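You operate a simulated robot arm through the tools that you are given. There is no shell and no other tool. Be economical: measure what you need, move in short steps, check, and stop when the job is done.

You run a simulated robot arm. Do the job below in one go: nothing can be reset, and whatever is moved stays where it is left.

Task
Glue the 300 g/m card onto the grey card and roll it flat.
Fine: on the end table; brush glue from the glue box over the grey card with the teal brush; roll with the teal hand roller; shut the box; put both tools back. Set down upright: brush, teal hand roller. A coat counts when it lies all over at full strength: go over it till it gets no stronger.

The check looks at the end state, three seconds after you hand in, the way a careful person would. Anything else that was tipped, shoved, dropped, spilled or broken makes it a failure.

Robot
A 7-joint arm with a two-finger parallel gripper, fixed in place. Base frame: the origin is at the foot of the arm, x ahead of it, y to its left, z up; the work surface is at about z = 0. Units: m, rad, N and s.
With the tool pointing down near the work surface it reaches from about 0.22 to 0.58 m from the base axis. Its first joint turns from -1.152 to 1.152 rad. Payload 2.5 kg.
The TCP is the grasp point between the finger pads, 0.023 m short of the fingertips. In the tool frame z runs along the fingers and y along their closing line. The gripper opens to 0.094 m. The fingers are 0.038 m wide and 0.01 m thick; the gripper's body (0.054 by 0.096 m) begins 0.039 m behind the TCP.
Orientation is that of the tool frame in the base frame, as [roll, pitch, yaw] about the fixed x, y, z axes, in that order (R = Rz(yaw) Ry(pitch) Rx(roll)). With the fingers straight down and closing along the base's y, the tool's x points along the base's -x, its y along +y and its z along -z.

Tools
- The arm moves only by the tool jog_arm. Its argument "increments" is text: rows parted by semicolons, each of 7 numbers parted by spaces: the turn, a rotation vector about the base's x, y, z in rad, then the shift along the base's x, y, z in m, then the opening in per cent of the stroke, from 0 (shut) to 100 (fully open). In form: wx wy wz tx ty tz gripper; .... A call has 1 to 12 rows; each row shifts and turns the commanded pose from where the row before left it. Each row takes 0.2 s and may step no farther than 0.05 m and 0.15 rad from the row before; otherwise, or with a gripper value out of range, the whole call is refused. A pose out of reach is approached as far as the arm can. The call stops where the force on the tool passes 90 N (or 10 N more than at its start, if that is more) or the arm is blocked; 0.2 s more then pass. The fingers move at their own pace (about 0.108 m/s each) and stop on an object; they squeeze with about 40 N. The grip force told is the motor's: it shows also when the fingers shut on nothing. Time passes only in rows, and 0.2 s behind the last, so rows that do not move let the fingers close. The reply holds the time, the measured pose of the TCP, the force on the tool along the base axes, the opening and the grip force, in the units named above and with some noise, with the torque about the TCP (base axes, N m) and any sound that the robot's microphone picked up.
- Cameras (640 x 400 px; columns grow to the right, rows downward): "scene" is fixed at [0.1123, -0.4022, 0.5461]; the picture's right is [0.88, -0.48, 0.00], its down [-0.26, -0.48, -0.83] and it looks along [0.40, 0.73, -0.55] (base axes); focal length 374 px, centre (320, 200). "wrist" rides on the gripper at [0.086, 0.016, -0.075] in the tool frame; the picture's right is [-0.18, 0.98, 0.00], its down [-0.58, -0.11, -0.81] and it looks along [-0.79, -0.15, 0.59] (tool axes); focal length 243 px, centre (320, 200). There is no depth. A picture from a camera that has moved, and an enlarged one, comes with that camera's place and axes in the base frame and with its lens.
- get_image(camera): a new picture of that camera. The clock stands still meanwhile.
- inspect(camera, box): a new picture of the part [left, top, right, bottom] of that camera's present view, enlarged. The clock stands still meanwhile.
- sign_off(): hands the job in; it is judged then, once.

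Go step by step. Nothing tells you positions but the pictures and the camera data: compare them with the known pose of the tool, close in by small moves and look again before you grip or let go. The budget is 120 turns and 76 pictures, counting those below and the enlarged ones. Unless the task says otherwise, let go and move clear before handing in, and close with one line.

The tools are called after "Call:" by a JSON object that holds its "op" and its "data". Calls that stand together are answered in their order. jog_arm: Moves the arm, as the interface text tells. Its arguments: {"type":"object","properties":{"increments":{"type":"string"}},"required":["increments"]} The other tools are called the same way: get_image (camera) takes a picture; inspect (camera, box) takes an enlarged picture of a part of a camera's view; sign_off () hands the job in.

At the start:

```text
time: 0.0
position: [0.3441, 0.2948, 0.3175]
ee_rot: [3.141, 0.001, 3.141]
force: [0.6, 0.3, -0.7]
moment: [-0.02, -0.01, -0.01]
gripper_width: 0.0939
finger_force: 0.1
```

scene: 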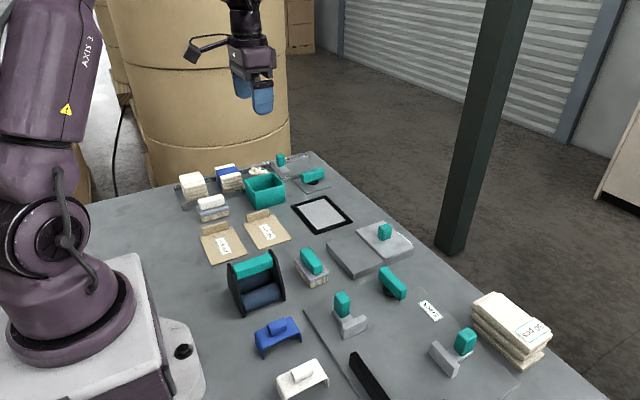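
wrist: 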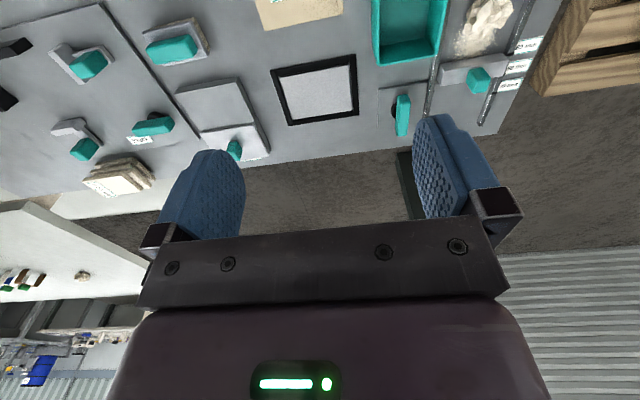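

I see a crowded table with many teal-handled items. I'll enlarge parts of the scene to identify the box, cards, brush and roller.

Call:
{"op": "inspect", "data": {"camera": "scene", "box": [170, 140, 360, 260]}}

Call:
{"op": "inspect", "data": {"camera": "scene", "box": [210, 220, 430, 360]}}

Call:
{"op": "inspect", "data": {"camera": "scene", "box": [320, 260, 560, 400]}}

Call:
{"op": "inspect", "data": {"camera": "wrist", "box": [360, 0, 560, 140]}}

```text
3.33 times, centred on (265, 200) of scene
camera zoom: at [0.1123, -0.4022, 0.5461], right [0.88, -0.48, 0.0], down [-0.26, -0.48, -0.83], along [0.4, 0.73, -0.55], focal length 1246 px, centre (503, 200)
```

zoom: 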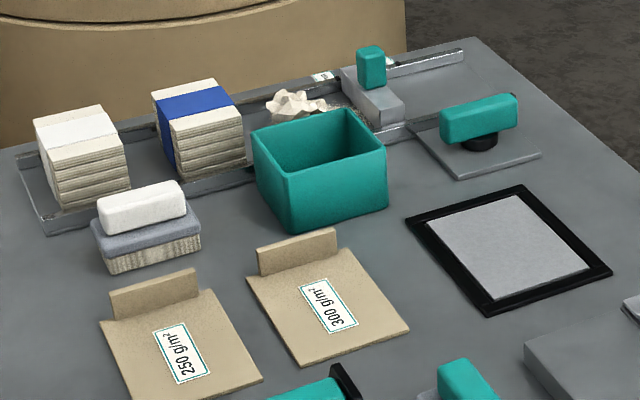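

```text
2.86 times, centred on (320, 290) of scene
camera zoom: at [0.1123, -0.4022, 0.5461], right [0.88, -0.48, 0.0], down [-0.26, -0.48, -0.83], along [0.4, 0.73, -0.55], focal length 1068 px, centre (320, -57)
```

zoom: 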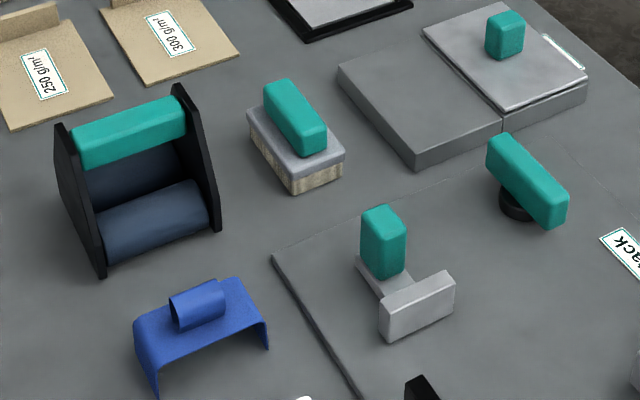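

```text
2.67 times, centred on (440, 330) of scene
camera zoom: at [0.1123, -0.4022, 0.5461], right [0.88, -0.48, 0.0], down [-0.26, -0.48, -0.83], along [0.4, 0.73, -0.55], focal length 996 px, centre (0, -147)
```

zoom: 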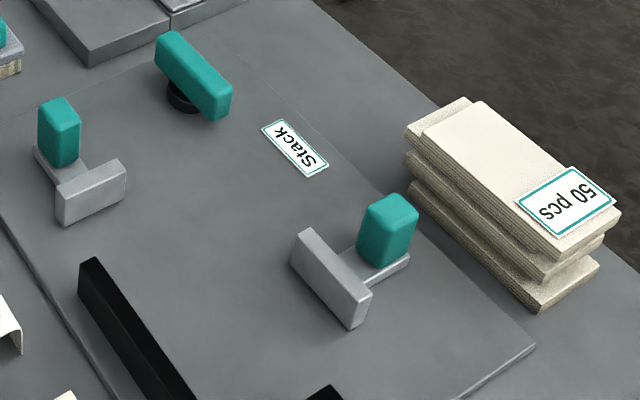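

```text
2.86 times, centred on (460, 70) of wrist
camera zoom: at [0.2578, 0.3103, 0.3927], right [0.18, 0.98, 0.0], down [0.58, -0.11, 0.81], along [0.79, -0.15, -0.59], focal length 693 px, centre (-80, 571)
```

zoom: 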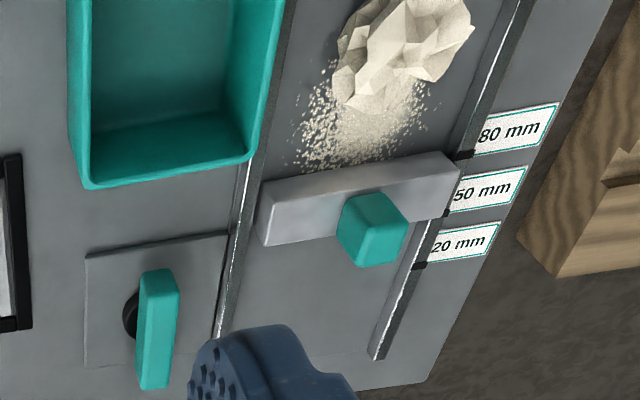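

The grey card in the black frame, the 300 g/m card, the bristle brush and the frame roller are visible. I look closer at the grey block pair (probably the glue box) and the roller.

Call:
{"op": "inspect", "data": {"camera": "scene", "box": [320, 210, 430, 285]}}

Call:
{"op": "inspect", "data": {"camera": "scene", "box": [215, 235, 345, 320]}}

Call:
{"op": "inspect", "data": {"camera": "wrist", "box": [140, 40, 380, 190]}}

Call:
{"op": "inspect", "data": {"camera": "scene", "box": [190, 195, 300, 270]}}

```text
5.33 times, centred on (375, 248) of scene
camera zoom: at [0.1123, -0.4022, 0.5461], right [0.88, -0.48, 0.0], down [-0.26, -0.48, -0.83], along [0.4, 0.73, -0.55], focal length 1993 px, centre (27, -53)
```

zoom: 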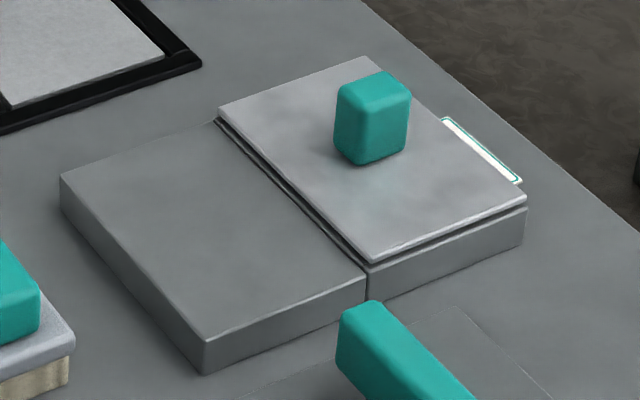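

```text
4.71 times, centred on (280, 278) of scene
camera zoom: at [0.1123, -0.4022, 0.5461], right [0.88, -0.48, 0.0], down [-0.26, -0.48, -0.83], along [0.4, 0.73, -0.55], focal length 1759 px, centre (508, -165)
```

zoom: 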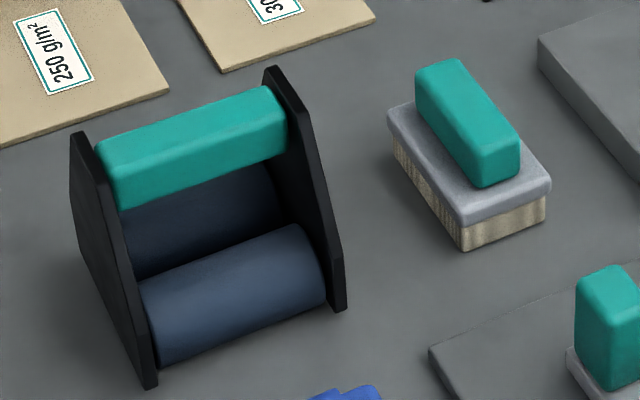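

```text
2.67 times, centred on (260, 115) of wrist
camera zoom: at [0.2578, 0.3103, 0.3927], right [0.18, 0.98, 0.0], down [0.58, -0.11, 0.81], along [0.79, -0.15, -0.59], focal length 647 px, centre (480, 427)
```

zoom: 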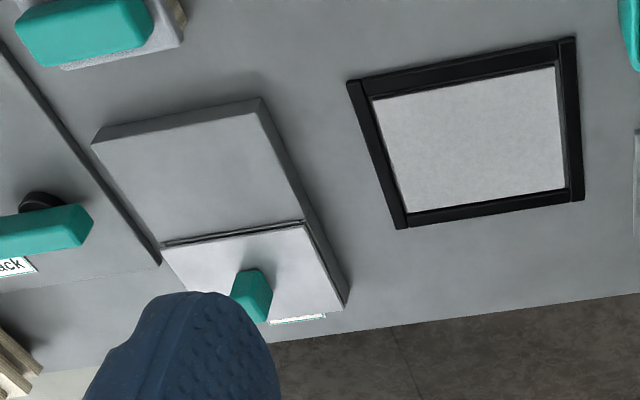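

```text
5.33 times, centred on (245, 232) of scene
camera zoom: at [0.1123, -0.4022, 0.5461], right [0.88, -0.48, 0.0], down [-0.26, -0.48, -0.83], along [0.4, 0.73, -0.55], focal length 1993 px, centre (720, 27)
```

zoom: 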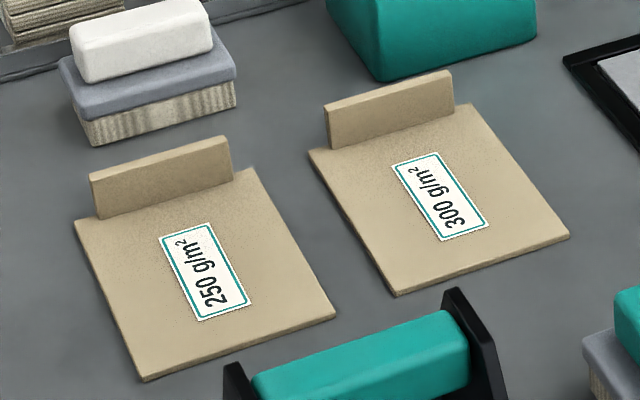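

The glue box looks like a tray at about x 0.50–0.58, y 0.03–0.14, with a sliding lid and a landing slab on its -x side. I go above the lid knob (about 0.535, 0.085) and check with the wrist camera.

Call:
{"op": "jog_arm", "data": {"increments": "0 0 0 0.0273 -0.03 -0.022 100;0 0 0 0.0273 -0.03 -0.022 100;0 0 0 0.0273 -0.03 -0.022 100;0 0 0 0.0273 -0.03 -0.022 100;0 0 0 0.0273 -0.03 -0.022 100;0 0 0 0.0273 -0.03 -0.022 100;0 0 0 0.0273 -0.03 -0.022 60;0 0 0 0 0 0 60"}}

Call:
{"op": "get_image", "data": {"camera": "wrist"}}

Call:
{"op": "get_image", "data": {"camera": "scene"}}

```text
time: 1.8
position: [0.5388, 0.0861, 0.1633]
ee_rot: [-3.142, -0.002, -3.14]
force: [1.0, 0.2, 0.4]
moment: [-0.02, 0.0, 0.0]
gripper_width: 0.0564
finger_force: 0.0
```

```text
65 pictures are left
camera wrist: at [0.452, 0.1027, 0.239], right [0.18, 0.98, 0.0], down [0.58, -0.11, 0.81], along [0.79, -0.15, -0.59], focal length 243 px, centre (320, 200)
```

wrist: 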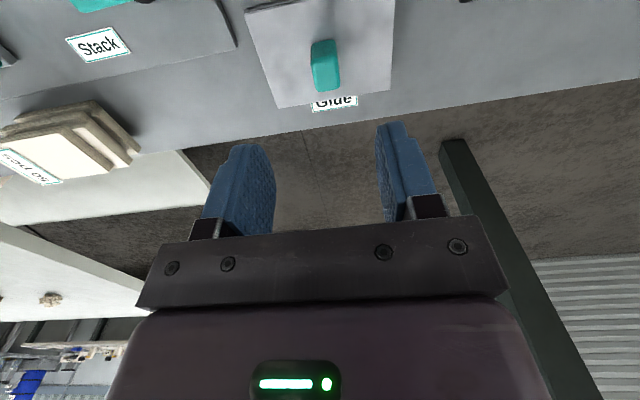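

```text
64 pictures are left
```

scene: 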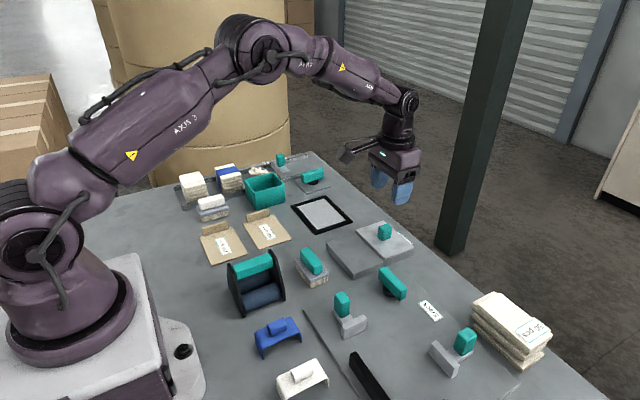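

The label reads "Glue" and the knob is at about (0.541, 0.088). I go down around it, short of the lid.

Call:
{"op": "jog_arm", "data": {"increments": "0 0 0 0.002 0.002 -0.04 60;0 0 0 0 0 -0.04 60;0 0 0 0 0 -0.02 60;0 0 0 0 0 -0.01 60;0 0 0 0 0 0 60"}}

Call:
{"op": "inspect", "data": {"camera": "scene", "box": [330, 180, 450, 280]}}

Call:
{"op": "get_image", "data": {"camera": "wrist"}}

```text
time: 3.0
position: [0.5373, 0.0875, 0.0524]
ee_rot: [-3.141, 0.0, 3.141]
force: [-0.4, -0.3, -0.2]
moment: [-0.02, -0.01, -0.01]
gripper_width: 0.0563
finger_force: 0.2
```

```text
4.00 times, centred on (390, 230) of scene
camera zoom: at [0.1123, -0.4022, 0.5461], right [0.88, -0.48, 0.0], down [-0.26, -0.48, -0.83], along [0.4, 0.73, -0.55], focal length 1495 px, centre (40, 80)
```

zoom: 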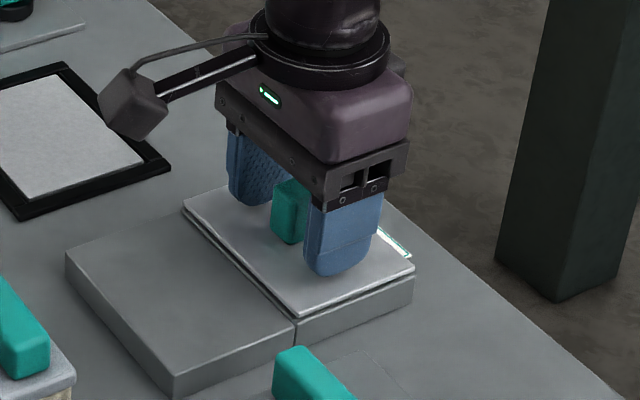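

```text
62 pictures are left
camera wrist: at [0.4517, 0.1027, 0.128], right [0.18, 0.98, 0.0], down [0.58, -0.11, 0.81], along [0.79, -0.15, -0.59], focal length 243 px, centre (320, 200)
```

wrist: 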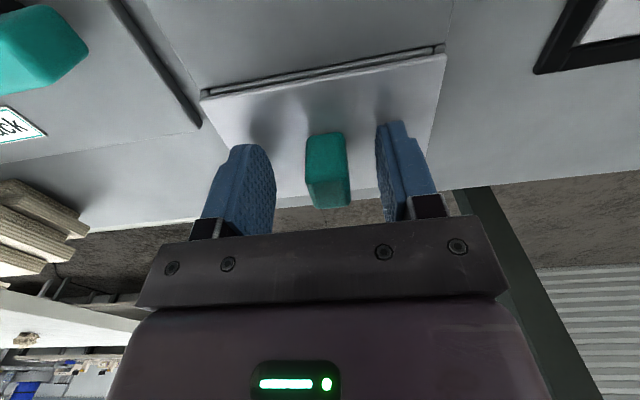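

The fingers straddle the knob. I lower slightly and grip.

Call:
{"op": "jog_arm", "data": {"increments": "0 0 0 0.002 0 -0.003 60;0 0 0 0 0 -0.002 60;0 0 0 0 0 0 0;0 0 0 0 0 0 0;0 0 0 0 0 0 0"}}

```text
time: 4.2
position: [0.5406, 0.0894, 0.0487]
ee_rot: [3.134, 0.003, -3.138]
force: [0.4, 24.9, 10.8]
moment: [-0.91, -0.17, -0.63]
gripper_width: 0.02
finger_force: 45.0
```

The knob sits a little to +y of my centre; I relax that side force.

Call:
{"op": "jog_arm", "data": {"increments": "0 0 0 0 0.002 0.001 0;0 0 0 0 0 0 0"}}

```text
time: 4.8
position: [0.5392, 0.0908, 0.0489]
ee_rot: [3.138, 0.001, -3.139]
force: [-0.2, 22.2, 7.3]
moment: [-0.61, -1.42, -0.65]
gripper_width: 0.02
finger_force: 45.0
```

Call:
{"op": "jog_arm", "data": {"increments": "0 0 0 0 0.002 0.001 0;0 0 0 0 0.002 0 0;0 0 0 0 0 0 0"}}

```text
time: 5.6
position: [0.539, 0.0898, 0.0495]
ee_rot: [-3.137, -0.003, -3.141]
force: [0.2, 4.4, 1.8]
moment: [0.95, -0.54, 0.11]
gripper_width: 0.0201
finger_force: 45.1
```

Side force is small now. I slide the lid toward -x in short steps and watch the force.

Call:
{"op": "jog_arm", "data": {"increments": "0 0 0 -0.006 0 0 0;0 0 0 -0.007 0 0 0;0 0 0 -0.007 0 0 0;0 0 0 0 0 0 0"}}

Call:
{"op": "inspect", "data": {"camera": "scene", "box": [330, 180, 450, 280]}}

```text
time: 6.6
position: [0.5194, 0.0906, 0.048]
ee_rot: [-3.138, -0.004, -3.141]
force: [0.0, -7.5, -4.2]
moment: [0.63, 0.56, 0.23]
gripper_width: 0.0196
finger_force: 44.8
```

```text
4.00 times, centred on (390, 230) of scene
camera zoom: at [0.1124, -0.4022, 0.5461], right [0.88, -0.48, 0.0], down [-0.26, -0.48, -0.83], along [0.4, 0.73, -0.55], focal length 1495 px, centre (40, 80)
```

zoom: 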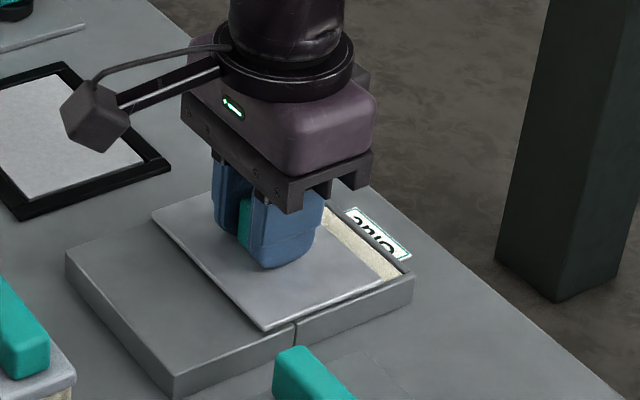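

It slides and the cream glue shows. I continue sliding to uncover the tray.

Call:
{"op": "jog_arm", "data": {"increments": "0 0 0 -0.01 0 0 0;0 0 0 -0.01 0 0 0;0 0 0 -0.01 0 0 0;0 0 0 -0.01 0 0 0;0 0 0 -0.01 0 0 0;0 0 0 0 0 0 0"}}

Call:
{"op": "inspect", "data": {"camera": "scene", "box": [310, 180, 430, 280]}}

```text
time: 8.0
position: [0.4679, 0.0907, 0.05]
ee_rot: [-3.138, -0.006, 3.14]
force: [-0.4, -17.7, -27.4]
moment: [0.71, 0.51, 0.34]
gripper_width: 0.0199
finger_force: 44.9
```

```text
4.00 times, centred on (370, 230) of scene
camera zoom: at [0.1125, -0.4022, 0.5461], right [0.88, -0.48, 0.0], down [-0.26, -0.48, -0.83], along [0.4, 0.73, -0.55], focal length 1495 px, centre (120, 80)
```

zoom: 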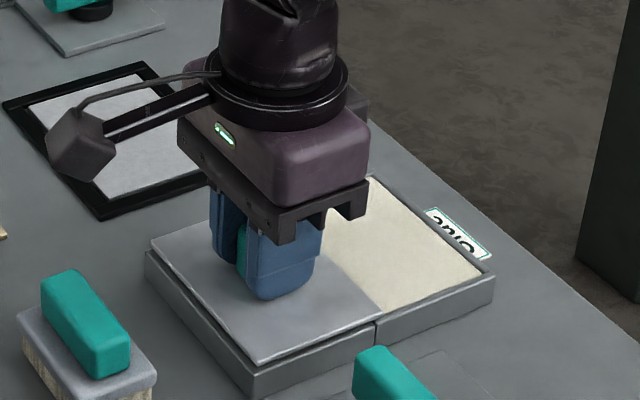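

Nearly fully open. I ease the command back in y and z, and slide the last few millimetres.

Call:
{"op": "jog_arm", "data": {"increments": "0 0 0 -0.003 -0.001 -0.001 0;0 0 0 -0.003 -0.001 -0.001 0;0 0 0 -0.002 0 0 0;0 0 0 0 0 0 0"}}

Call:
{"op": "inspect", "data": {"camera": "scene", "box": [310, 180, 430, 280]}}

```text
time: 9.0
position: [0.4632, 0.0903, 0.0506]
ee_rot: [3.141, 0.005, -3.141]
force: [10.0, -13.2, -1.2]
moment: [-0.23, 1.15, 0.11]
gripper_width: 0.02
finger_force: 45.0
```

```text
4.00 times, centred on (370, 230) of scene
camera zoom: at [0.1124, -0.4022, 0.5461], right [0.88, -0.48, 0.0], down [-0.26, -0.48, -0.83], along [0.4, 0.73, -0.55], focal length 1495 px, centre (120, 80)
```

zoom: 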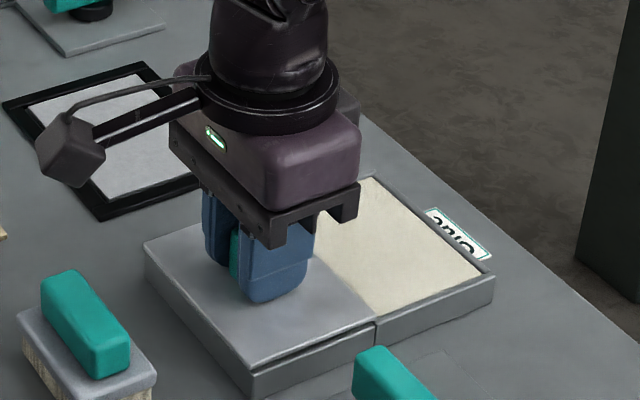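

The lid is at its end stop (0.463). I let go, rise, and turn the hand 90° while moving over the brush at about (0.365, 0.095).

Call:
{"op": "jog_arm", "data": {"increments": "0 0 0 0.002 -0.001 0 0;0 0 0 0 0 0 50;0 0 0 0 0 0 50;0 0 0 0 0 0.03 50;0 0 0 0 0 0.04 50;0 0 0 0 0 0.03 50;0 0 0.143 -0.03 0 0 50;0 0 0.143 -0.03 0 0 50;0 0 0.143 -0.02 0 0 50;0 0 0.143 -0.02 0.004 0 50;0 0 0.143 0 0 0 50;0 0 0.143 0 0 0 50"}}

Call:
{"op": "jog_arm", "data": {"increments": "0 0 0.143 0 0 0 50;0 0 0.143 0 0 0 50;0 0 0.143 0 0 0 50;0 0 0.143 0 0 0 50;0 0 0.141 0 0 0 50;0 0 0 0 0 0 50"}}

Call:
{"op": "get_image", "data": {"camera": "wrist"}}

Call:
{"op": "get_image", "data": {"camera": "scene"}}

```text
time: 11.6
position: [0.3626, 0.0931, 0.1468]
ee_rot: [-3.141, 0.0, -2.282]
force: [-0.1, 0.6, -0.4]
moment: [0.01, 0.0, -0.03]
gripper_width: 0.0469
finger_force: 0.1
```

```text
time: 13.0
position: [0.3635, 0.0936, 0.1479]
ee_rot: [-3.141, 0.0, -1.567]
force: [-0.2, -0.3, 0.4]
moment: [0.0, -0.03, 0.04]
gripper_width: 0.0471
finger_force: 0.0
```

```text
58 pictures are left
camera wrist: at [0.3484, 0.0072, 0.2234], right [-0.98, 0.18, 0.0], down [0.11, 0.58, 0.81], along [0.15, 0.79, -0.59], focal length 243 px, centre (320, 200)
```

wrist: 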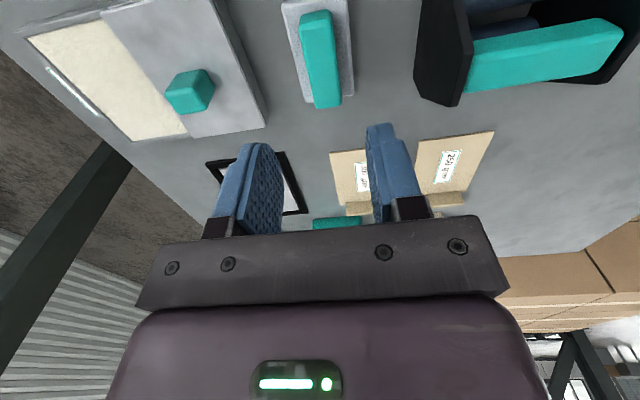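

```text
57 pictures are left
```

scene: 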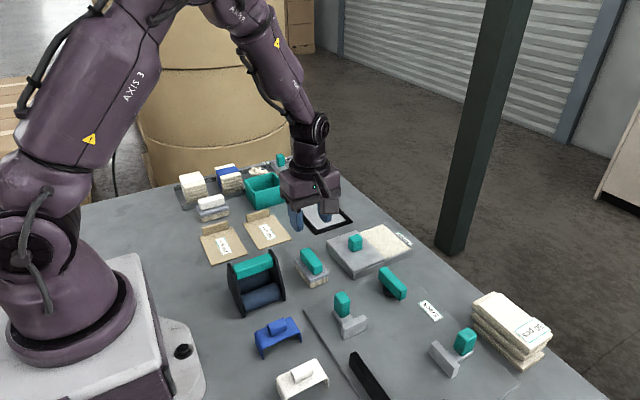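

Brush handle is at about (0.364, 0.088), along y. I descend to just above its base and look from the scene.

Call:
{"op": "jog_arm", "data": {"increments": "0 0 0 0.0005 -0.006 -0.04 50;0 0 0 0 0 -0.04 50;0 0 0 0 0 -0.017 50;0 0 0 0 0 0 50"}}

Call:
{"op": "inspect", "data": {"camera": "scene", "box": [265, 210, 361, 290]}}

Call:
{"op": "get_image", "data": {"camera": "wrist"}}

```text
time: 14.0
position: [0.3659, 0.0889, 0.0527]
ee_rot: [-3.14, -0.002, -1.572]
force: [-0.3, 0.2, -0.1]
moment: [0.01, -0.01, 0.01]
gripper_width: 0.047
finger_force: 0.0
```

```text
5.00 times, centred on (313, 250) of scene
camera zoom: at [0.1123, -0.4022, 0.5461], right [0.88, -0.48, 0.0], down [-0.26, -0.48, -0.83], along [0.4, 0.73, -0.55], focal length 1868 px, centre (355, -50)
```

zoom: 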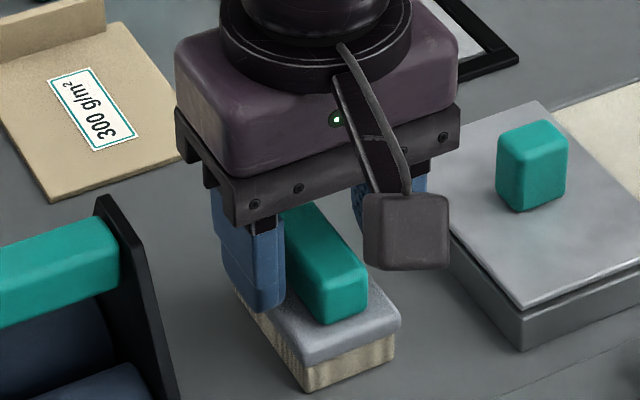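

```text
55 pictures are left
camera wrist: at [0.3489, 0.0021, 0.1281], right [-0.98, 0.18, 0.0], down [0.11, 0.58, 0.81], along [0.15, 0.79, -0.59], focal length 243 px, centre (320, 200)
```

wrist: 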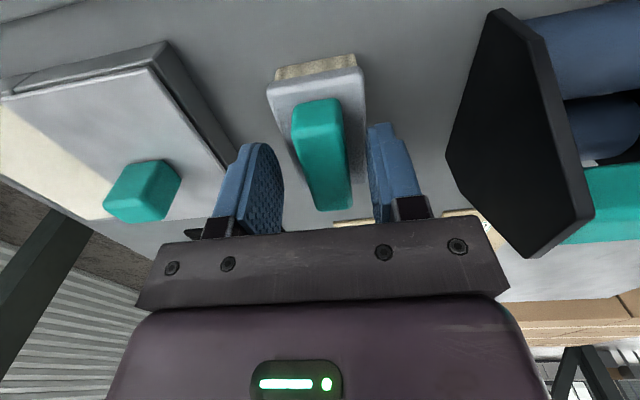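

Centred on the handle. I ease down until near the base, then close.

Call:
{"op": "jog_arm", "data": {"increments": "0 0 0 0 0 -0.003 50;0 0 0 0 0 -0.003 50;0 0 0 0 0 0 50"}}

Call:
{"op": "inspect", "data": {"camera": "scene", "box": [265, 210, 361, 290]}}

```text
time: 14.8
position: [0.3656, 0.0876, 0.0497]
ee_rot: [-3.135, 0.001, -1.571]
force: [-9.7, -0.3, 69.6]
moment: [-0.08, 2.04, 0.01]
gripper_width: 0.0513
finger_force: 4.4
```

```text
5.00 times, centred on (313, 250) of scene
camera zoom: at [0.1121, -0.4022, 0.5461], right [0.88, -0.48, 0.0], down [-0.26, -0.48, -0.83], along [0.4, 0.73, -0.55], focal length 1868 px, centre (355, -50)
```

zoom: 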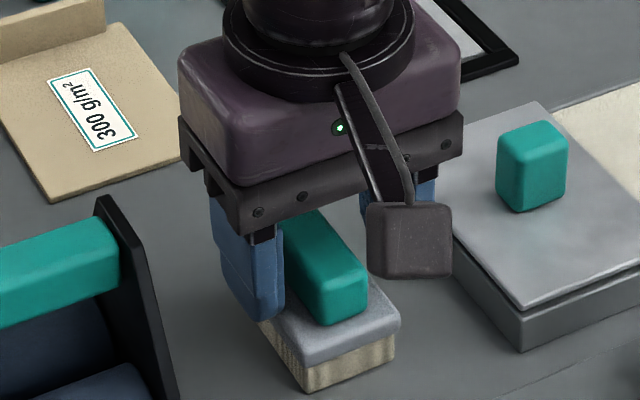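

The tips touched the brush base; I back up a few millimetres and then grip.

Call:
{"op": "jog_arm", "data": {"increments": "0 0 0 0 0 0.005 50;0 0 0 0 0 0.0005 40;0 0 0 0 0 0 0;0 0 0 0 0 0 0;0 0 0 0 0 0 0"}}

Call:
{"op": "get_image", "data": {"camera": "wrist"}}

```text
time: 16.0
position: [0.3641, 0.0868, 0.0515]
ee_rot: [3.139, 0.0, -1.572]
force: [-0.1, 1.6, 0.5]
moment: [-0.01, 0.0, -0.01]
gripper_width: 0.0215
finger_force: 40.0
```

```text
53 pictures are left
camera wrist: at [0.3481, 0.0001, 0.1261], right [-0.98, 0.18, 0.0], down [0.11, 0.58, 0.81], along [0.15, 0.79, -0.59], focal length 243 px, centre (320, 200)
```

wrist: 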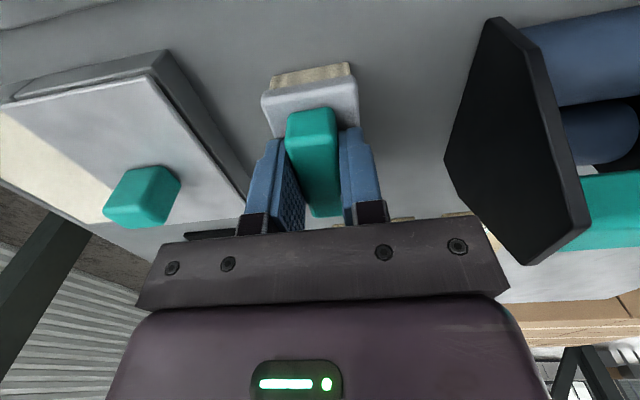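

Gripped; the bristle bottom is 0.0515 below the TCP. I lift and carry the brush over the glue tray (0.538, 0.087).

Call:
{"op": "jog_arm", "data": {"increments": "0 0 0 0 0 0.03 0;0 0 0 0 0 0.04 0;0 0 0 0.04 0 0 0;0 0 0 0.045 0 0 0;0 0 0 0.045 0 0 0;0 0 0 0.044 0 0 0;0 0 0 0 0 0 0"}}

Call:
{"op": "inspect", "data": {"camera": "scene", "box": [320, 160, 440, 280]}}

Call:
{"op": "get_image", "data": {"camera": "wrist"}}

```text
time: 17.6
position: [0.5382, 0.0884, 0.1208]
ee_rot: [3.141, 0.0, -1.569]
force: [1.1, 0.3, 0.1]
moment: [0.03, -0.02, 0.0]
gripper_width: 0.0001
finger_force: 39.9
```

```text
3.33 times, centred on (380, 220) of scene
camera zoom: at [0.1124, -0.4022, 0.5461], right [0.88, -0.48, 0.0], down [-0.26, -0.48, -0.83], along [0.4, 0.73, -0.55], focal length 1246 px, centre (120, 133)
```

zoom: 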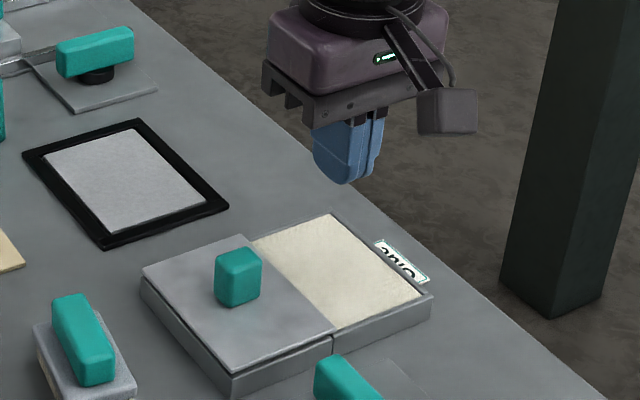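

```text
51 pictures are left
camera wrist: at [0.5219, 0.0023, 0.1956], right [-0.98, 0.18, 0.0], down [0.11, 0.58, 0.81], along [0.15, 0.79, -0.59], focal length 243 px, centre (320, 200)
```

wrist: 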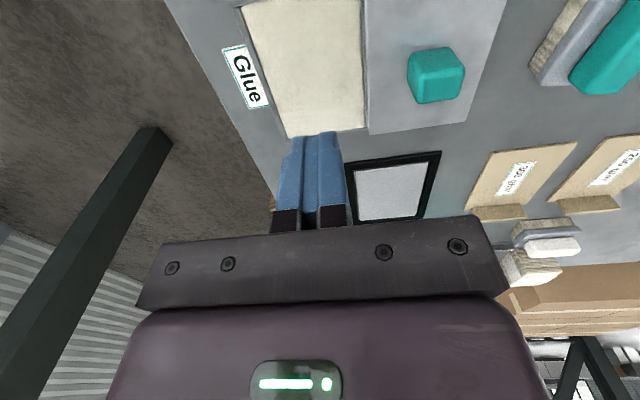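

The brush slipped out and stayed behind. I go back to see whether it is still standing as it was.

Call:
{"op": "inspect", "data": {"camera": "scene", "box": [265, 225, 361, 305]}}

Call:
{"op": "jog_arm", "data": {"increments": "0 0 0 -0.044 0 0 30;0 0 0 -0.045 0 0 40;0 0 0 -0.045 0 0 50;0 0 0 -0.04 0 0 50;0 0 0 0 0 0 50"}}

Call:
{"op": "get_image", "data": {"camera": "wrist"}}

```text
5.00 times, centred on (313, 265) of scene
camera zoom: at [0.1124, -0.4022, 0.5461], right [0.88, -0.48, 0.0], down [-0.26, -0.48, -0.83], along [0.4, 0.73, -0.55], focal length 1868 px, centre (355, -125)
```

zoom: 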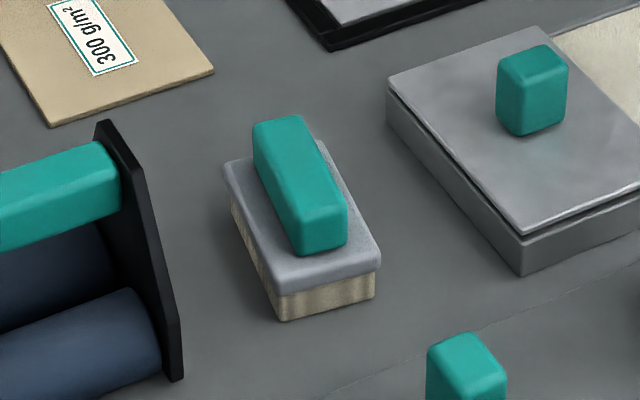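

```text
time: 18.8
position: [0.3626, 0.0853, 0.118]
ee_rot: [3.141, 0.0, -1.571]
force: [0.2, 0.1, -1.4]
moment: [0.0, 0.01, -0.01]
gripper_width: 0.0468
finger_force: 0.1
```

```text
49 pictures are left
camera wrist: at [0.3471, -0.0001, 0.1935], right [-0.98, 0.18, 0.0], down [0.11, 0.58, 0.81], along [0.15, 0.79, -0.59], focal length 243 px, centre (320, 200)
```

wrist: 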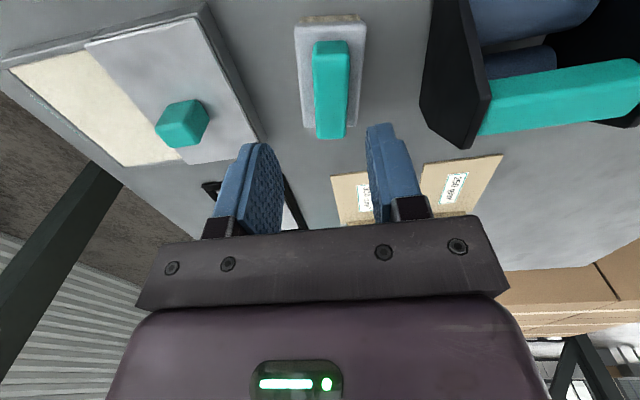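

The brush still stands upright, but is turned about -0.15 rad and shifted to about (0.355, 0.086). I align the hand with it and go down again.

Call:
{"op": "jog_arm", "data": {"increments": "0 0 -0.14 -0.0075 0.001 -0.02 50;0 0 0 0 0 -0.03 50;0 0 0 0 0 -0.012 50;0 0 0 0 0 0 50"}}

Call:
{"op": "get_image", "data": {"camera": "wrist"}}

Call:
{"op": "inspect", "data": {"camera": "scene", "box": [265, 215, 361, 295]}}

```text
time: 19.8
position: [0.3553, 0.089, 0.0569]
ee_rot: [3.141, -0.001, -1.71]
force: [-0.1, 0.4, 0.6]
moment: [-0.03, 0.0, -0.03]
gripper_width: 0.047
finger_force: 0.1
```

```text
48 pictures are left
camera wrist: at [0.327, 0.0061, 0.1335], right [-0.95, 0.32, 0.0], down [0.19, 0.56, 0.81], along [0.26, 0.76, -0.59], focal length 243 px, centre (320, 200)
```

wrist: 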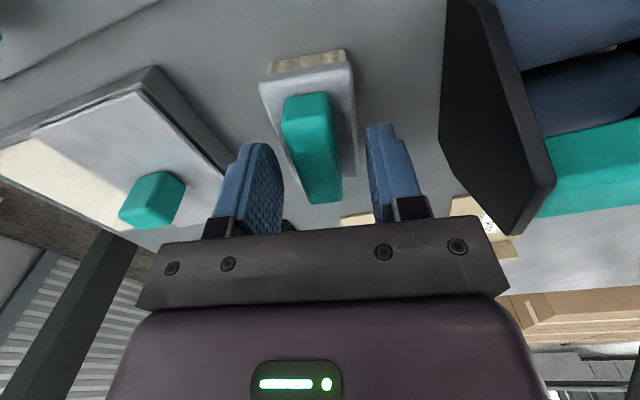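

```text
5.00 times, centred on (313, 255) of scene
camera zoom: at [0.1123, -0.4022, 0.5461], right [0.88, -0.48, 0.0], down [-0.26, -0.48, -0.83], along [0.4, 0.73, -0.55], focal length 1868 px, centre (355, -75)
```

zoom: 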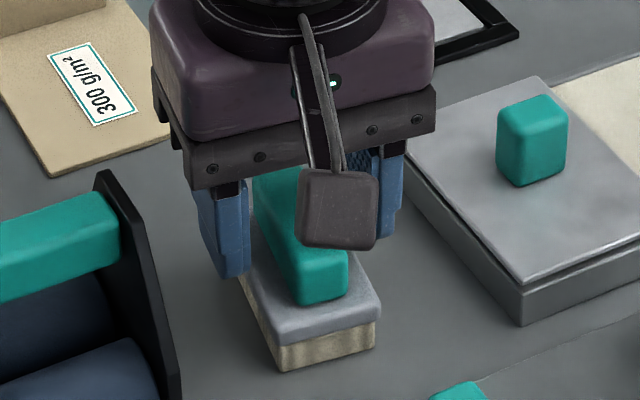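

Aligned now. I lower gently to a light touch on the brush base.

Call:
{"op": "jog_arm", "data": {"increments": "0 0 0 0.0005 -0.002 -0.003 50;0 0 0 0 0 -0.001 50;0 0 0 0 0 0 50;0 0 0 0 0 0 50"}}

Call:
{"op": "jog_arm", "data": {"increments": "0 0 0 0 0 -0.0015 50;0 0 0 0 0 0 50;0 0 0 0 0 0 50"}}

```text
time: 20.8
position: [0.3569, 0.0863, 0.0547]
ee_rot: [-3.141, 0.0, -1.711]
force: [-0.5, 0.1, 0.7]
moment: [-0.01, 0.01, -0.02]
gripper_width: 0.0471
finger_force: 0.1
```

```text
time: 21.6
position: [0.356, 0.0863, 0.0543]
ee_rot: [3.141, -0.001, -1.709]
force: [0.5, 0.9, 0.1]
moment: [-0.03, 0.01, -0.03]
gripper_width: 0.0472
finger_force: 0.0
```

Call:
{"op": "jog_arm", "data": {"increments": "0 0 0 0 0 -0.0015 50;0 0 0 0 0 0 50;0 0 0 0 0 0 50"}}

Call:
{"op": "jog_arm", "data": {"increments": "0 0 0 0 0 -0.0015 40;0 0 0 0 0 0 40;0 0 0 0 0 0 40"}}

```text
time: 22.4
position: [0.3567, 0.0869, 0.0527]
ee_rot: [-3.14, 0.0, -1.711]
force: [-0.6, 0.1, 1.1]
moment: [0.02, -0.01, 0.02]
gripper_width: 0.047
finger_force: 0.0
```

```text
time: 23.2
position: [0.357, 0.0866, 0.0497]
ee_rot: [-3.141, 0.001, -1.71]
force: [0.2, -0.3, -0.5]
moment: [0.01, -0.02, 0.01]
gripper_width: 0.0379
finger_force: 0.1
```

Call:
{"op": "jog_arm", "data": {"increments": "0 0 0 0 0 -0.0015 40;0 0 0 0 0 0 40;0 0 0 0 0 0 40"}}

Call:
{"op": "jog_arm", "data": {"increments": "0 0 0 0 0 -0.001 40;0 0 0 0 0 0 40;0 0 0 0 0 0 40"}}

```text
time: 24.0
position: [0.3575, 0.0864, 0.0489]
ee_rot: [-3.141, 0.0, -1.71]
force: [-3.5, -1.4, 9.3]
moment: [-0.03, 0.11, 0.02]
gripper_width: 0.0378
finger_force: 0.1
```

```text
time: 24.8
position: [0.3572, 0.0856, 0.0493]
ee_rot: [-3.141, 0.0, -1.71]
force: [-10.6, -0.2, 42.0]
moment: [0.02, 0.58, 0.05]
gripper_width: 0.0379
finger_force: 0.9
```

Contact found at about z 0.0495. I back off 1.5 mm, close and wait, then lift slowly.

Call:
{"op": "jog_arm", "data": {"increments": "0 0 0 0 0 0.0015 40;0 0 0 0 0 0.0005 40;0 0 0 0 0 0 20;0 0 0 0 0 0 0;0 0 0 0 0 0 0;0 0 0 0 0 0 0;0 0 0 0 0 0 0;0 0 0 0 0 0 0"}}

Call:
{"op": "jog_arm", "data": {"increments": "0 0 0 0 0 0.003 0;0 0 0 0 0 0.003 0;0 0 0 0 0 0 0"}}

```text
time: 26.6
position: [0.359, 0.0871, 0.0488]
ee_rot: [-3.141, 0.001, -1.711]
force: [0.2, 1.2, 24.2]
moment: [-0.01, 0.0, 0.03]
gripper_width: 0.0214
finger_force: 40.2
```

```text
time: 27.4
position: [0.3566, 0.0863, 0.0555]
ee_rot: [3.14, 0.001, -1.711]
force: [0.0, -0.9, -0.2]
moment: [-0.01, -0.03, -0.01]
gripper_width: 0.0215
finger_force: 40.3
```

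Call:
{"op": "jog_arm", "data": {"increments": "0 0 0 0 0 0.005 0;0 0 0 0 0 0.005 0;0 0 0 0 0 0.005 0;0 0 0 0 0 0.005 0;0 0 0 0 0 0 0"}}

Call:
{"op": "inspect", "data": {"camera": "scene", "box": [265, 215, 361, 295]}}

```text
time: 28.6
position: [0.3595, 0.0861, 0.0754]
ee_rot: [-3.141, 0.001, -1.709]
force: [0.6, 0.3, -0.9]
moment: [-0.02, 0.0, 0.03]
gripper_width: 0.0213
finger_force: 40.1
```

```text
5.00 times, centred on (313, 255) of scene
camera zoom: at [0.1123, -0.4022, 0.5461], right [0.88, -0.48, 0.0], down [-0.26, -0.48, -0.83], along [0.4, 0.73, -0.55], focal length 1868 px, centre (355, -75)
```

zoom: 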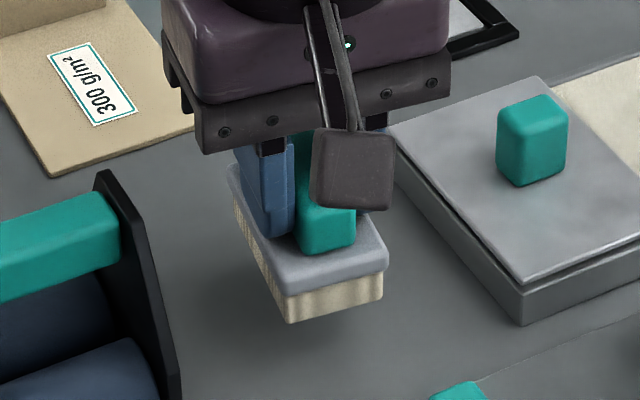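

Lifted and held. I square it up and carry it gently over the tray.

Call:
{"op": "jog_arm", "data": {"increments": "0 0 0.07 0 0 0.015 0;0 0 0.07 0 0 0.015 0;0 0 0 0.015 0 0.005 0;0 0 0 0.025 0 0 0;0 0 0 0.025 0 0 0;0 0 0 0.025 0 0 0;0 0 0 0.025 0 0 0;0 0 0 0.025 0 0 0;0 0 0 0.025 0 0 0;0 0 0 0.015 0.001 0 0;0 0 0 0 0 0 0"}}

Call:
{"op": "get_image", "data": {"camera": "wrist"}}

Call:
{"op": "inspect", "data": {"camera": "scene", "box": [320, 160, 440, 280]}}

```text
time: 31.0
position: [0.5374, 0.0896, 0.1122]
ee_rot: [-3.141, 0.0, -1.571]
force: [-0.1, -0.4, -1.5]
moment: [-0.03, 0.05, 0.01]
gripper_width: 0.0214
finger_force: 39.8
```

```text
45 pictures are left
camera wrist: at [0.5215, 0.0031, 0.1865], right [-0.98, 0.18, 0.0], down [0.11, 0.58, 0.81], along [0.15, 0.79, -0.59], focal length 243 px, centre (320, 200)
```

wrist: 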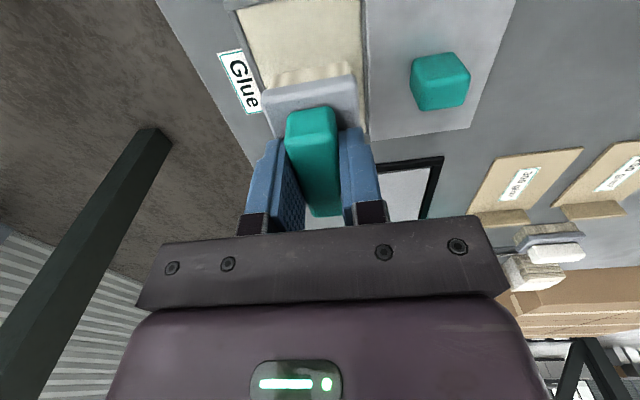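

```text
3.33 times, centred on (380, 220) of scene
camera zoom: at [0.1124, -0.4022, 0.5461], right [0.88, -0.48, 0.0], down [-0.26, -0.48, -0.83], along [0.4, 0.73, -0.55], focal length 1246 px, centre (120, 133)
```

zoom: 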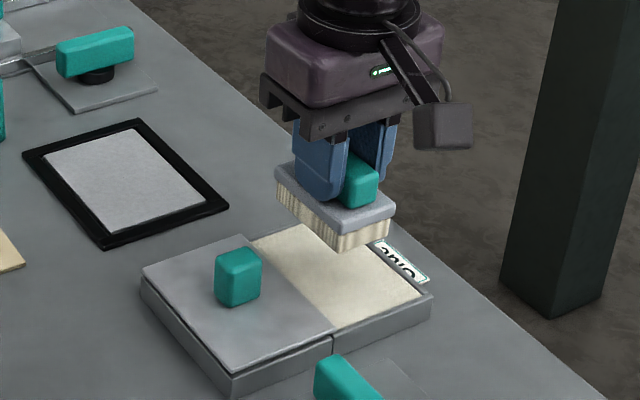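

Centred over the glue. I dip slowly and watch the force.

Call:
{"op": "jog_arm", "data": {"increments": "0 0 0 0 -0.002 -0.02 0;0 0 0 0 0 -0.02 0;0 0 0 0 0 -0.005 0;0 0 0 0 0 -0.003 0;0 0 0 0 0 -0.002 0;0 0 0 0 0 0 0"}}

Call:
{"op": "inspect", "data": {"camera": "scene", "box": [320, 180, 440, 280]}}

```text
time: 32.4
position: [0.5405, 0.0863, 0.069]
ee_rot: [-3.129, 0.002, -1.571]
force: [-17.4, 2.3, 61.4]
moment: [-0.09, 1.01, -0.01]
gripper_width: 0.0215
finger_force: 40.0
```

```text
4.00 times, centred on (380, 230) of scene
camera zoom: at [0.112, -0.4022, 0.5462], right [0.88, -0.48, 0.0], down [-0.26, -0.48, -0.83], along [0.4, 0.73, -0.55], focal length 1495 px, centre (80, 80)
```

zoom: 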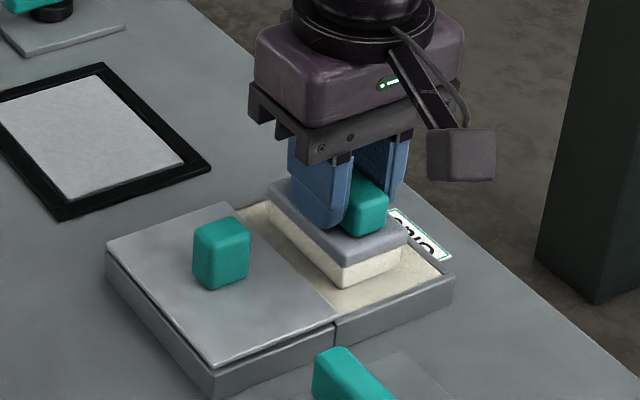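

Firm contact with the glue bed. I ease the pressure, wiggle a little, and lift.

Call:
{"op": "jog_arm", "data": {"increments": "0 0 0 0 0 0.003 0;0 0 0 0 0.003 0.001 0;0 0 0 0 -0.006 0 0;0 0 0 0 0.003 0 0;0 0 0 0 0 0 0"}}

Call:
{"op": "jog_arm", "data": {"increments": "0 0 0 0 0 0.01 0;0 0 0 0 0 0.015 0;0 0 0 0 0 0.02 0;0 0 0 0 0 0 0"}}

Call:
{"op": "inspect", "data": {"camera": "scene", "box": [320, 170, 440, 270]}}

```text
time: 33.6
position: [0.5397, 0.0862, 0.0682]
ee_rot: [-3.131, 0.001, -1.571]
force: [6.5, 8.0, 30.4]
moment: [0.41, 0.11, -0.14]
gripper_width: 0.0217
finger_force: 39.8
```

```text
time: 34.6
position: [0.5375, 0.0833, 0.1075]
ee_rot: [3.14, -0.001, -1.571]
force: [0.1, -0.2, -0.2]
moment: [0.01, -0.04, 0.0]
gripper_width: 0.0214
finger_force: 39.8
```

```text
4.00 times, centred on (380, 220) of scene
camera zoom: at [0.1123, -0.4022, 0.5461], right [0.88, -0.48, 0.0], down [-0.26, -0.48, -0.83], along [0.4, 0.73, -0.55], focal length 1495 px, centre (80, 120)
```

zoom: 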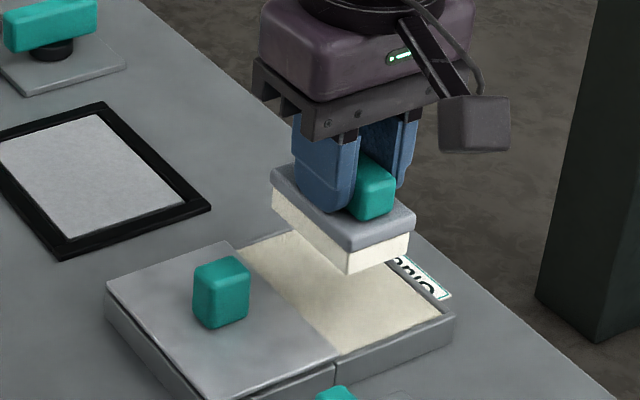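

The bristles are loaded with glue. I carry the brush over the grey card (centre about 0.479, 0.262).

Call:
{"op": "jog_arm", "data": {"increments": "0 0 0 -0.0073 0.0221 0 0;0 0 0 -0.0073 0.0221 0 0;0 0 0 -0.0073 0.0221 0 0;0 0 0 -0.0073 0.0221 0 0;0 0 0 -0.0073 0.0221 0 0;0 0 0 -0.0073 0.0221 0 0;0 0 0 -0.0073 0.0221 -0.01 0;0 0 0 -0.0073 0.0221 -0.01 0;0 0 0 0 0 0 0"}}

Call:
{"op": "get_image", "data": {"camera": "wrist"}}

Call:
{"op": "inspect", "data": {"camera": "scene", "box": [260, 160, 380, 240]}}

```text
time: 36.6
position: [0.4791, 0.2628, 0.0871]
ee_rot: [-3.141, 0.001, -1.569]
force: [-0.4, -0.4, -0.5]
moment: [0.01, 0.01, -0.03]
gripper_width: 0.0214
finger_force: 39.9
```

```text
41 pictures are left
camera wrist: at [0.4625, 0.1772, 0.1626], right [-0.98, 0.18, 0.0], down [0.11, 0.58, 0.81], along [0.15, 0.79, -0.59], focal length 243 px, centre (320, 200)
```

wrist: 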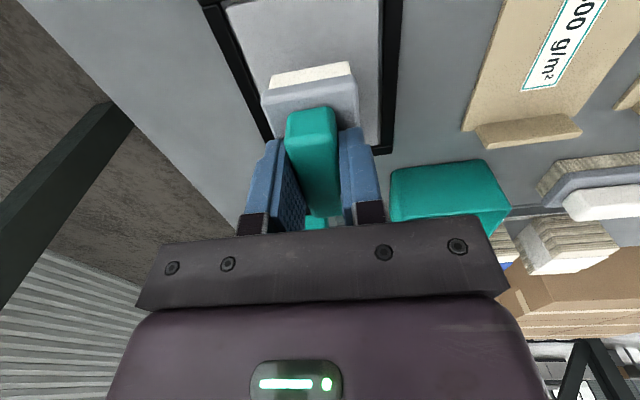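

```text
5.00 times, centred on (320, 200) of scene
camera zoom: at [0.1124, -0.4022, 0.5461], right [0.88, -0.48, 0.0], down [-0.26, -0.48, -0.83], along [0.4, 0.73, -0.55], focal length 1868 px, centre (320, 200)
```

zoom: 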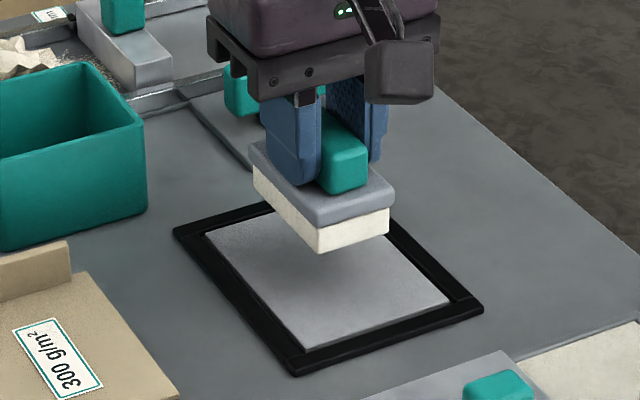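

I lower at the -x side of the card to find contact.

Call:
{"op": "jog_arm", "data": {"increments": "0 0 0 -0.019 0 -0.01 0;0 0 0 0 0 -0.01 0;0 0 0 0 0 -0.005 0;0 0 0 0 0 -0.003 0;0 0 0 0 0 0 0"}}

Call:
{"op": "jog_arm", "data": {"increments": "0 0 0 0 0 -0.002 0;0 0 0 0 0 -0.001 0;0 0 0 0 0 0 0"}}

```text
time: 37.8
position: [0.4598, 0.263, 0.0603]
ee_rot: [3.141, 0.0, -1.57]
force: [0.0, -0.5, -0.6]
moment: [-0.02, -0.01, 0.01]
gripper_width: 0.0213
finger_force: 40.2
```

```text
time: 38.6
position: [0.458, 0.2622, 0.0581]
ee_rot: [3.141, 0.0, -1.571]
force: [0.3, -0.1, -1.2]
moment: [-0.01, 0.03, -0.02]
gripper_width: 0.0212
finger_force: 40.0
```

Call:
{"op": "jog_arm", "data": {"increments": "0 0 0 0 0 -0.002 0;0 0 0 0 0 0 0;0 0 0 0 0 0 0"}}

Call:
{"op": "jog_arm", "data": {"increments": "0 0 0 0 0 -0.0015 0;0 0 0 0 0 0 0;0 0 0 0 0 0 0"}}

```text
time: 39.4
position: [0.4597, 0.261, 0.0576]
ee_rot: [-3.14, 0.0, -1.572]
force: [0.0, -0.2, -1.0]
moment: [-0.01, 0.01, 0.02]
gripper_width: 0.0213
finger_force: 40.4
```

```text
time: 40.2
position: [0.4589, 0.261, 0.0549]
ee_rot: [3.141, 0.001, -1.571]
force: [-0.6, -0.7, 1.7]
moment: [0.04, 0.02, -0.01]
gripper_width: 0.0214
finger_force: 39.8
```

Contact is starting. I press 1 mm more and make strokes along y.

Call:
{"op": "jog_arm", "data": {"increments": "0 0 0 0 0 -0.0005 0;0 0 0 0 -0.008 0 0;0 0 0 0 -0.01 0 0;0 0 0 0 0.01 0 0;0 0 0 0 0.012 0 0;0 0 0 0 0.012 0 0;0 0 0 0 0 0 0"}}

Call:
{"op": "inspect", "data": {"camera": "scene", "box": [260, 160, 380, 240]}}

```text
time: 41.8
position: [0.4589, 0.2783, 0.0564]
ee_rot: [-3.142, 0.0, -1.571]
force: [0.2, 0.2, -0.8]
moment: [0.01, 0.02, -0.01]
gripper_width: 0.0211
finger_force: 40.1
```

```text
5.00 times, centred on (320, 200) of scene
camera zoom: at [0.1124, -0.4022, 0.5461], right [0.88, -0.48, 0.0], down [-0.26, -0.48, -0.83], along [0.4, 0.73, -0.55], focal length 1868 px, centre (320, 200)
```

zoom: 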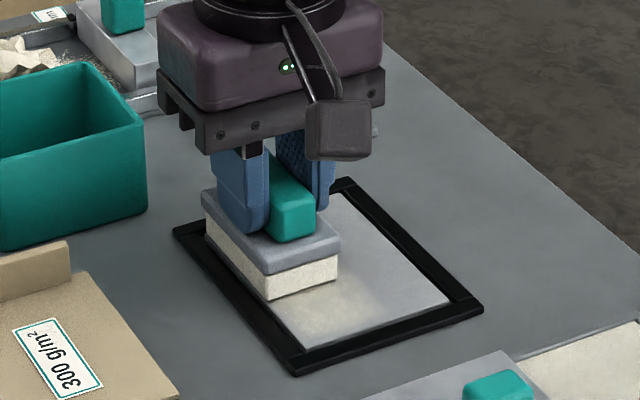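

Glue is going on. I press slightly more and raster across the card.

Call:
{"op": "jog_arm", "data": {"increments": "0 0 0 0 0.003 -0.001 0;0 0 0 0 -0.013 0 0;0 0 0 0 -0.013 0 0;0 0 0 0 -0.012 0 0;0 0 0 0.013 0 0 0;0 0 0 0 0.013 0 0;0 0 0 0 0.013 0 0;0 0 0 0 0.012 0 0;0 0 0 0.013 0 0 0;0 0 0 0 -0.013 0 0;0 0 0 0 -0.013 0 0;0 0 0 0 -0.012 0 0"}}

Call:
{"op": "jog_arm", "data": {"increments": "0 0 0 0.013 0 0 0;0 0 0 0 0.013 0 0;0 0 0 0 0.013 0 0;0 0 0 0 0.012 0 0;0 0 0 0 -0.013 0 0;0 0 0 0 -0.013 0 0;0 0 0 0 -0.012 0 0;0 0 0 0 0 0.03 0;0 0 0 0 -0.04 0.03 0;0 0 0 0 -0.04 0 0;0 0 0 0 -0.04 0 0;0 0 0 0 0 0 0"}}

Call:
{"op": "inspect", "data": {"camera": "scene", "box": [260, 160, 380, 240]}}

```text
time: 44.4
position: [0.4871, 0.2429, 0.0538]
ee_rot: [-3.137, 0.006, -1.571]
force: [-1.4, 8.6, 24.8]
moment: [0.3, 0.21, -0.03]
gripper_width: 0.0215
finger_force: 39.9
```

```text
time: 47.0
position: [0.4972, 0.1208, 0.115]
ee_rot: [-3.141, -0.001, -1.572]
force: [-0.6, 0.1, -0.8]
moment: [0.02, -0.02, -0.02]
gripper_width: 0.0214
finger_force: 39.7
```

```text
5.00 times, centred on (320, 200) of scene
camera zoom: at [0.1123, -0.4022, 0.5461], right [0.88, -0.48, 0.0], down [-0.26, -0.48, -0.83], along [0.4, 0.73, -0.55], focal length 1868 px, centre (320, 200)
```

zoom: 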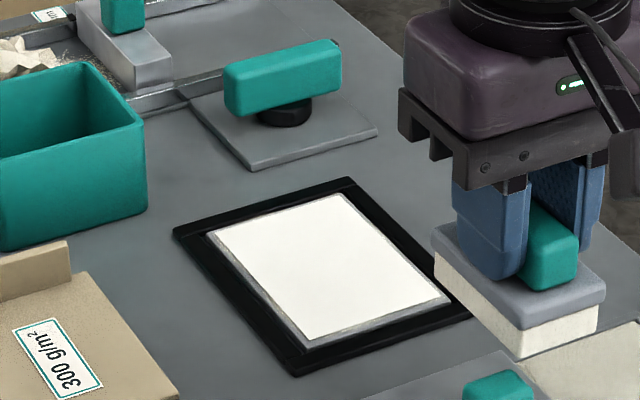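

Nearly full white coat; thin strips at the -x and -y edges look bare. I zoom in.

Call:
{"op": "inspect", "data": {"camera": "scene", "box": [290, 190, 354, 240]}}

```text
8.00 times, centred on (322, 215) of scene
camera zoom: at [0.1123, -0.4022, 0.5461], right [0.88, -0.48, 0.0], down [-0.26, -0.48, -0.83], along [0.4, 0.73, -0.55], focal length 2990 px, centre (304, 80)
```

zoom: 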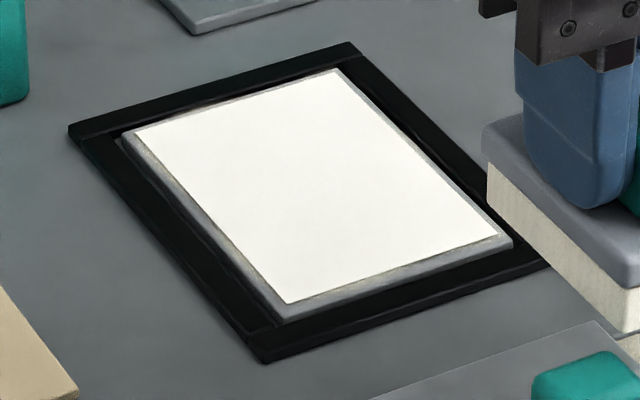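

The coat is strong, with tiny bare rims. I redip once and go over the edges with slightly wider strokes.

Call:
{"op": "jog_arm", "data": {"increments": "0 0 0 0.02 -0.018 0 0;0 0 0 0.02 -0.019 0 0;0 0 0 0 0 -0.02 0;0 0 0 0 0 -0.02 0;0 0 0 0 0 -0.005 0;0 0 0 0 0 -0.002 0;0 0 0 0 0 0 0"}}

```text
time: 48.6
position: [0.5393, 0.0853, 0.0686]
ee_rot: [-3.139, 0.0, -1.572]
force: [-7.0, 0.2, 19.5]
moment: [-0.07, 0.39, -0.02]
gripper_width: 0.0216
finger_force: 40.1
```

Call:
{"op": "jog_arm", "data": {"increments": "0 0 0 0 0 0.02 0;0 0 0 0 0 0.025 0;0 0 0 -0.0093 0.0244 0 0;0 0 0 -0.0093 0.0244 0 0;0 0 0 -0.0093 0.0244 0 0;0 0 0 -0.0093 0.0244 0 0;0 0 0 -0.0093 0.0244 0 0;0 0 0 -0.0093 0.0244 0 0;0 0 0 -0.0093 0.0244 0 0;0 0 0 -0.0093 0.0244 -0.01 0;0 0 0 -0.007 0 -0.02 0;0 0 0 0 0 -0.018 0"}}

Call:
{"op": "jog_arm", "data": {"increments": "0 0 0 0 0 -0.006 0;0 0 0 0 0 0 0"}}

```text
time: 51.2
position: [0.4571, 0.2835, 0.0633]
ee_rot: [3.142, -0.001, -1.571]
force: [-0.3, -0.2, -1.8]
moment: [-0.04, 0.01, -0.01]
gripper_width: 0.0214
finger_force: 39.9
```

```text
time: 51.8
position: [0.4569, 0.2832, 0.0572]
ee_rot: [3.141, 0.0, -1.571]
force: [-0.1, 0.4, -1.4]
moment: [0.01, -0.01, 0.01]
gripper_width: 0.0214
finger_force: 40.5
```

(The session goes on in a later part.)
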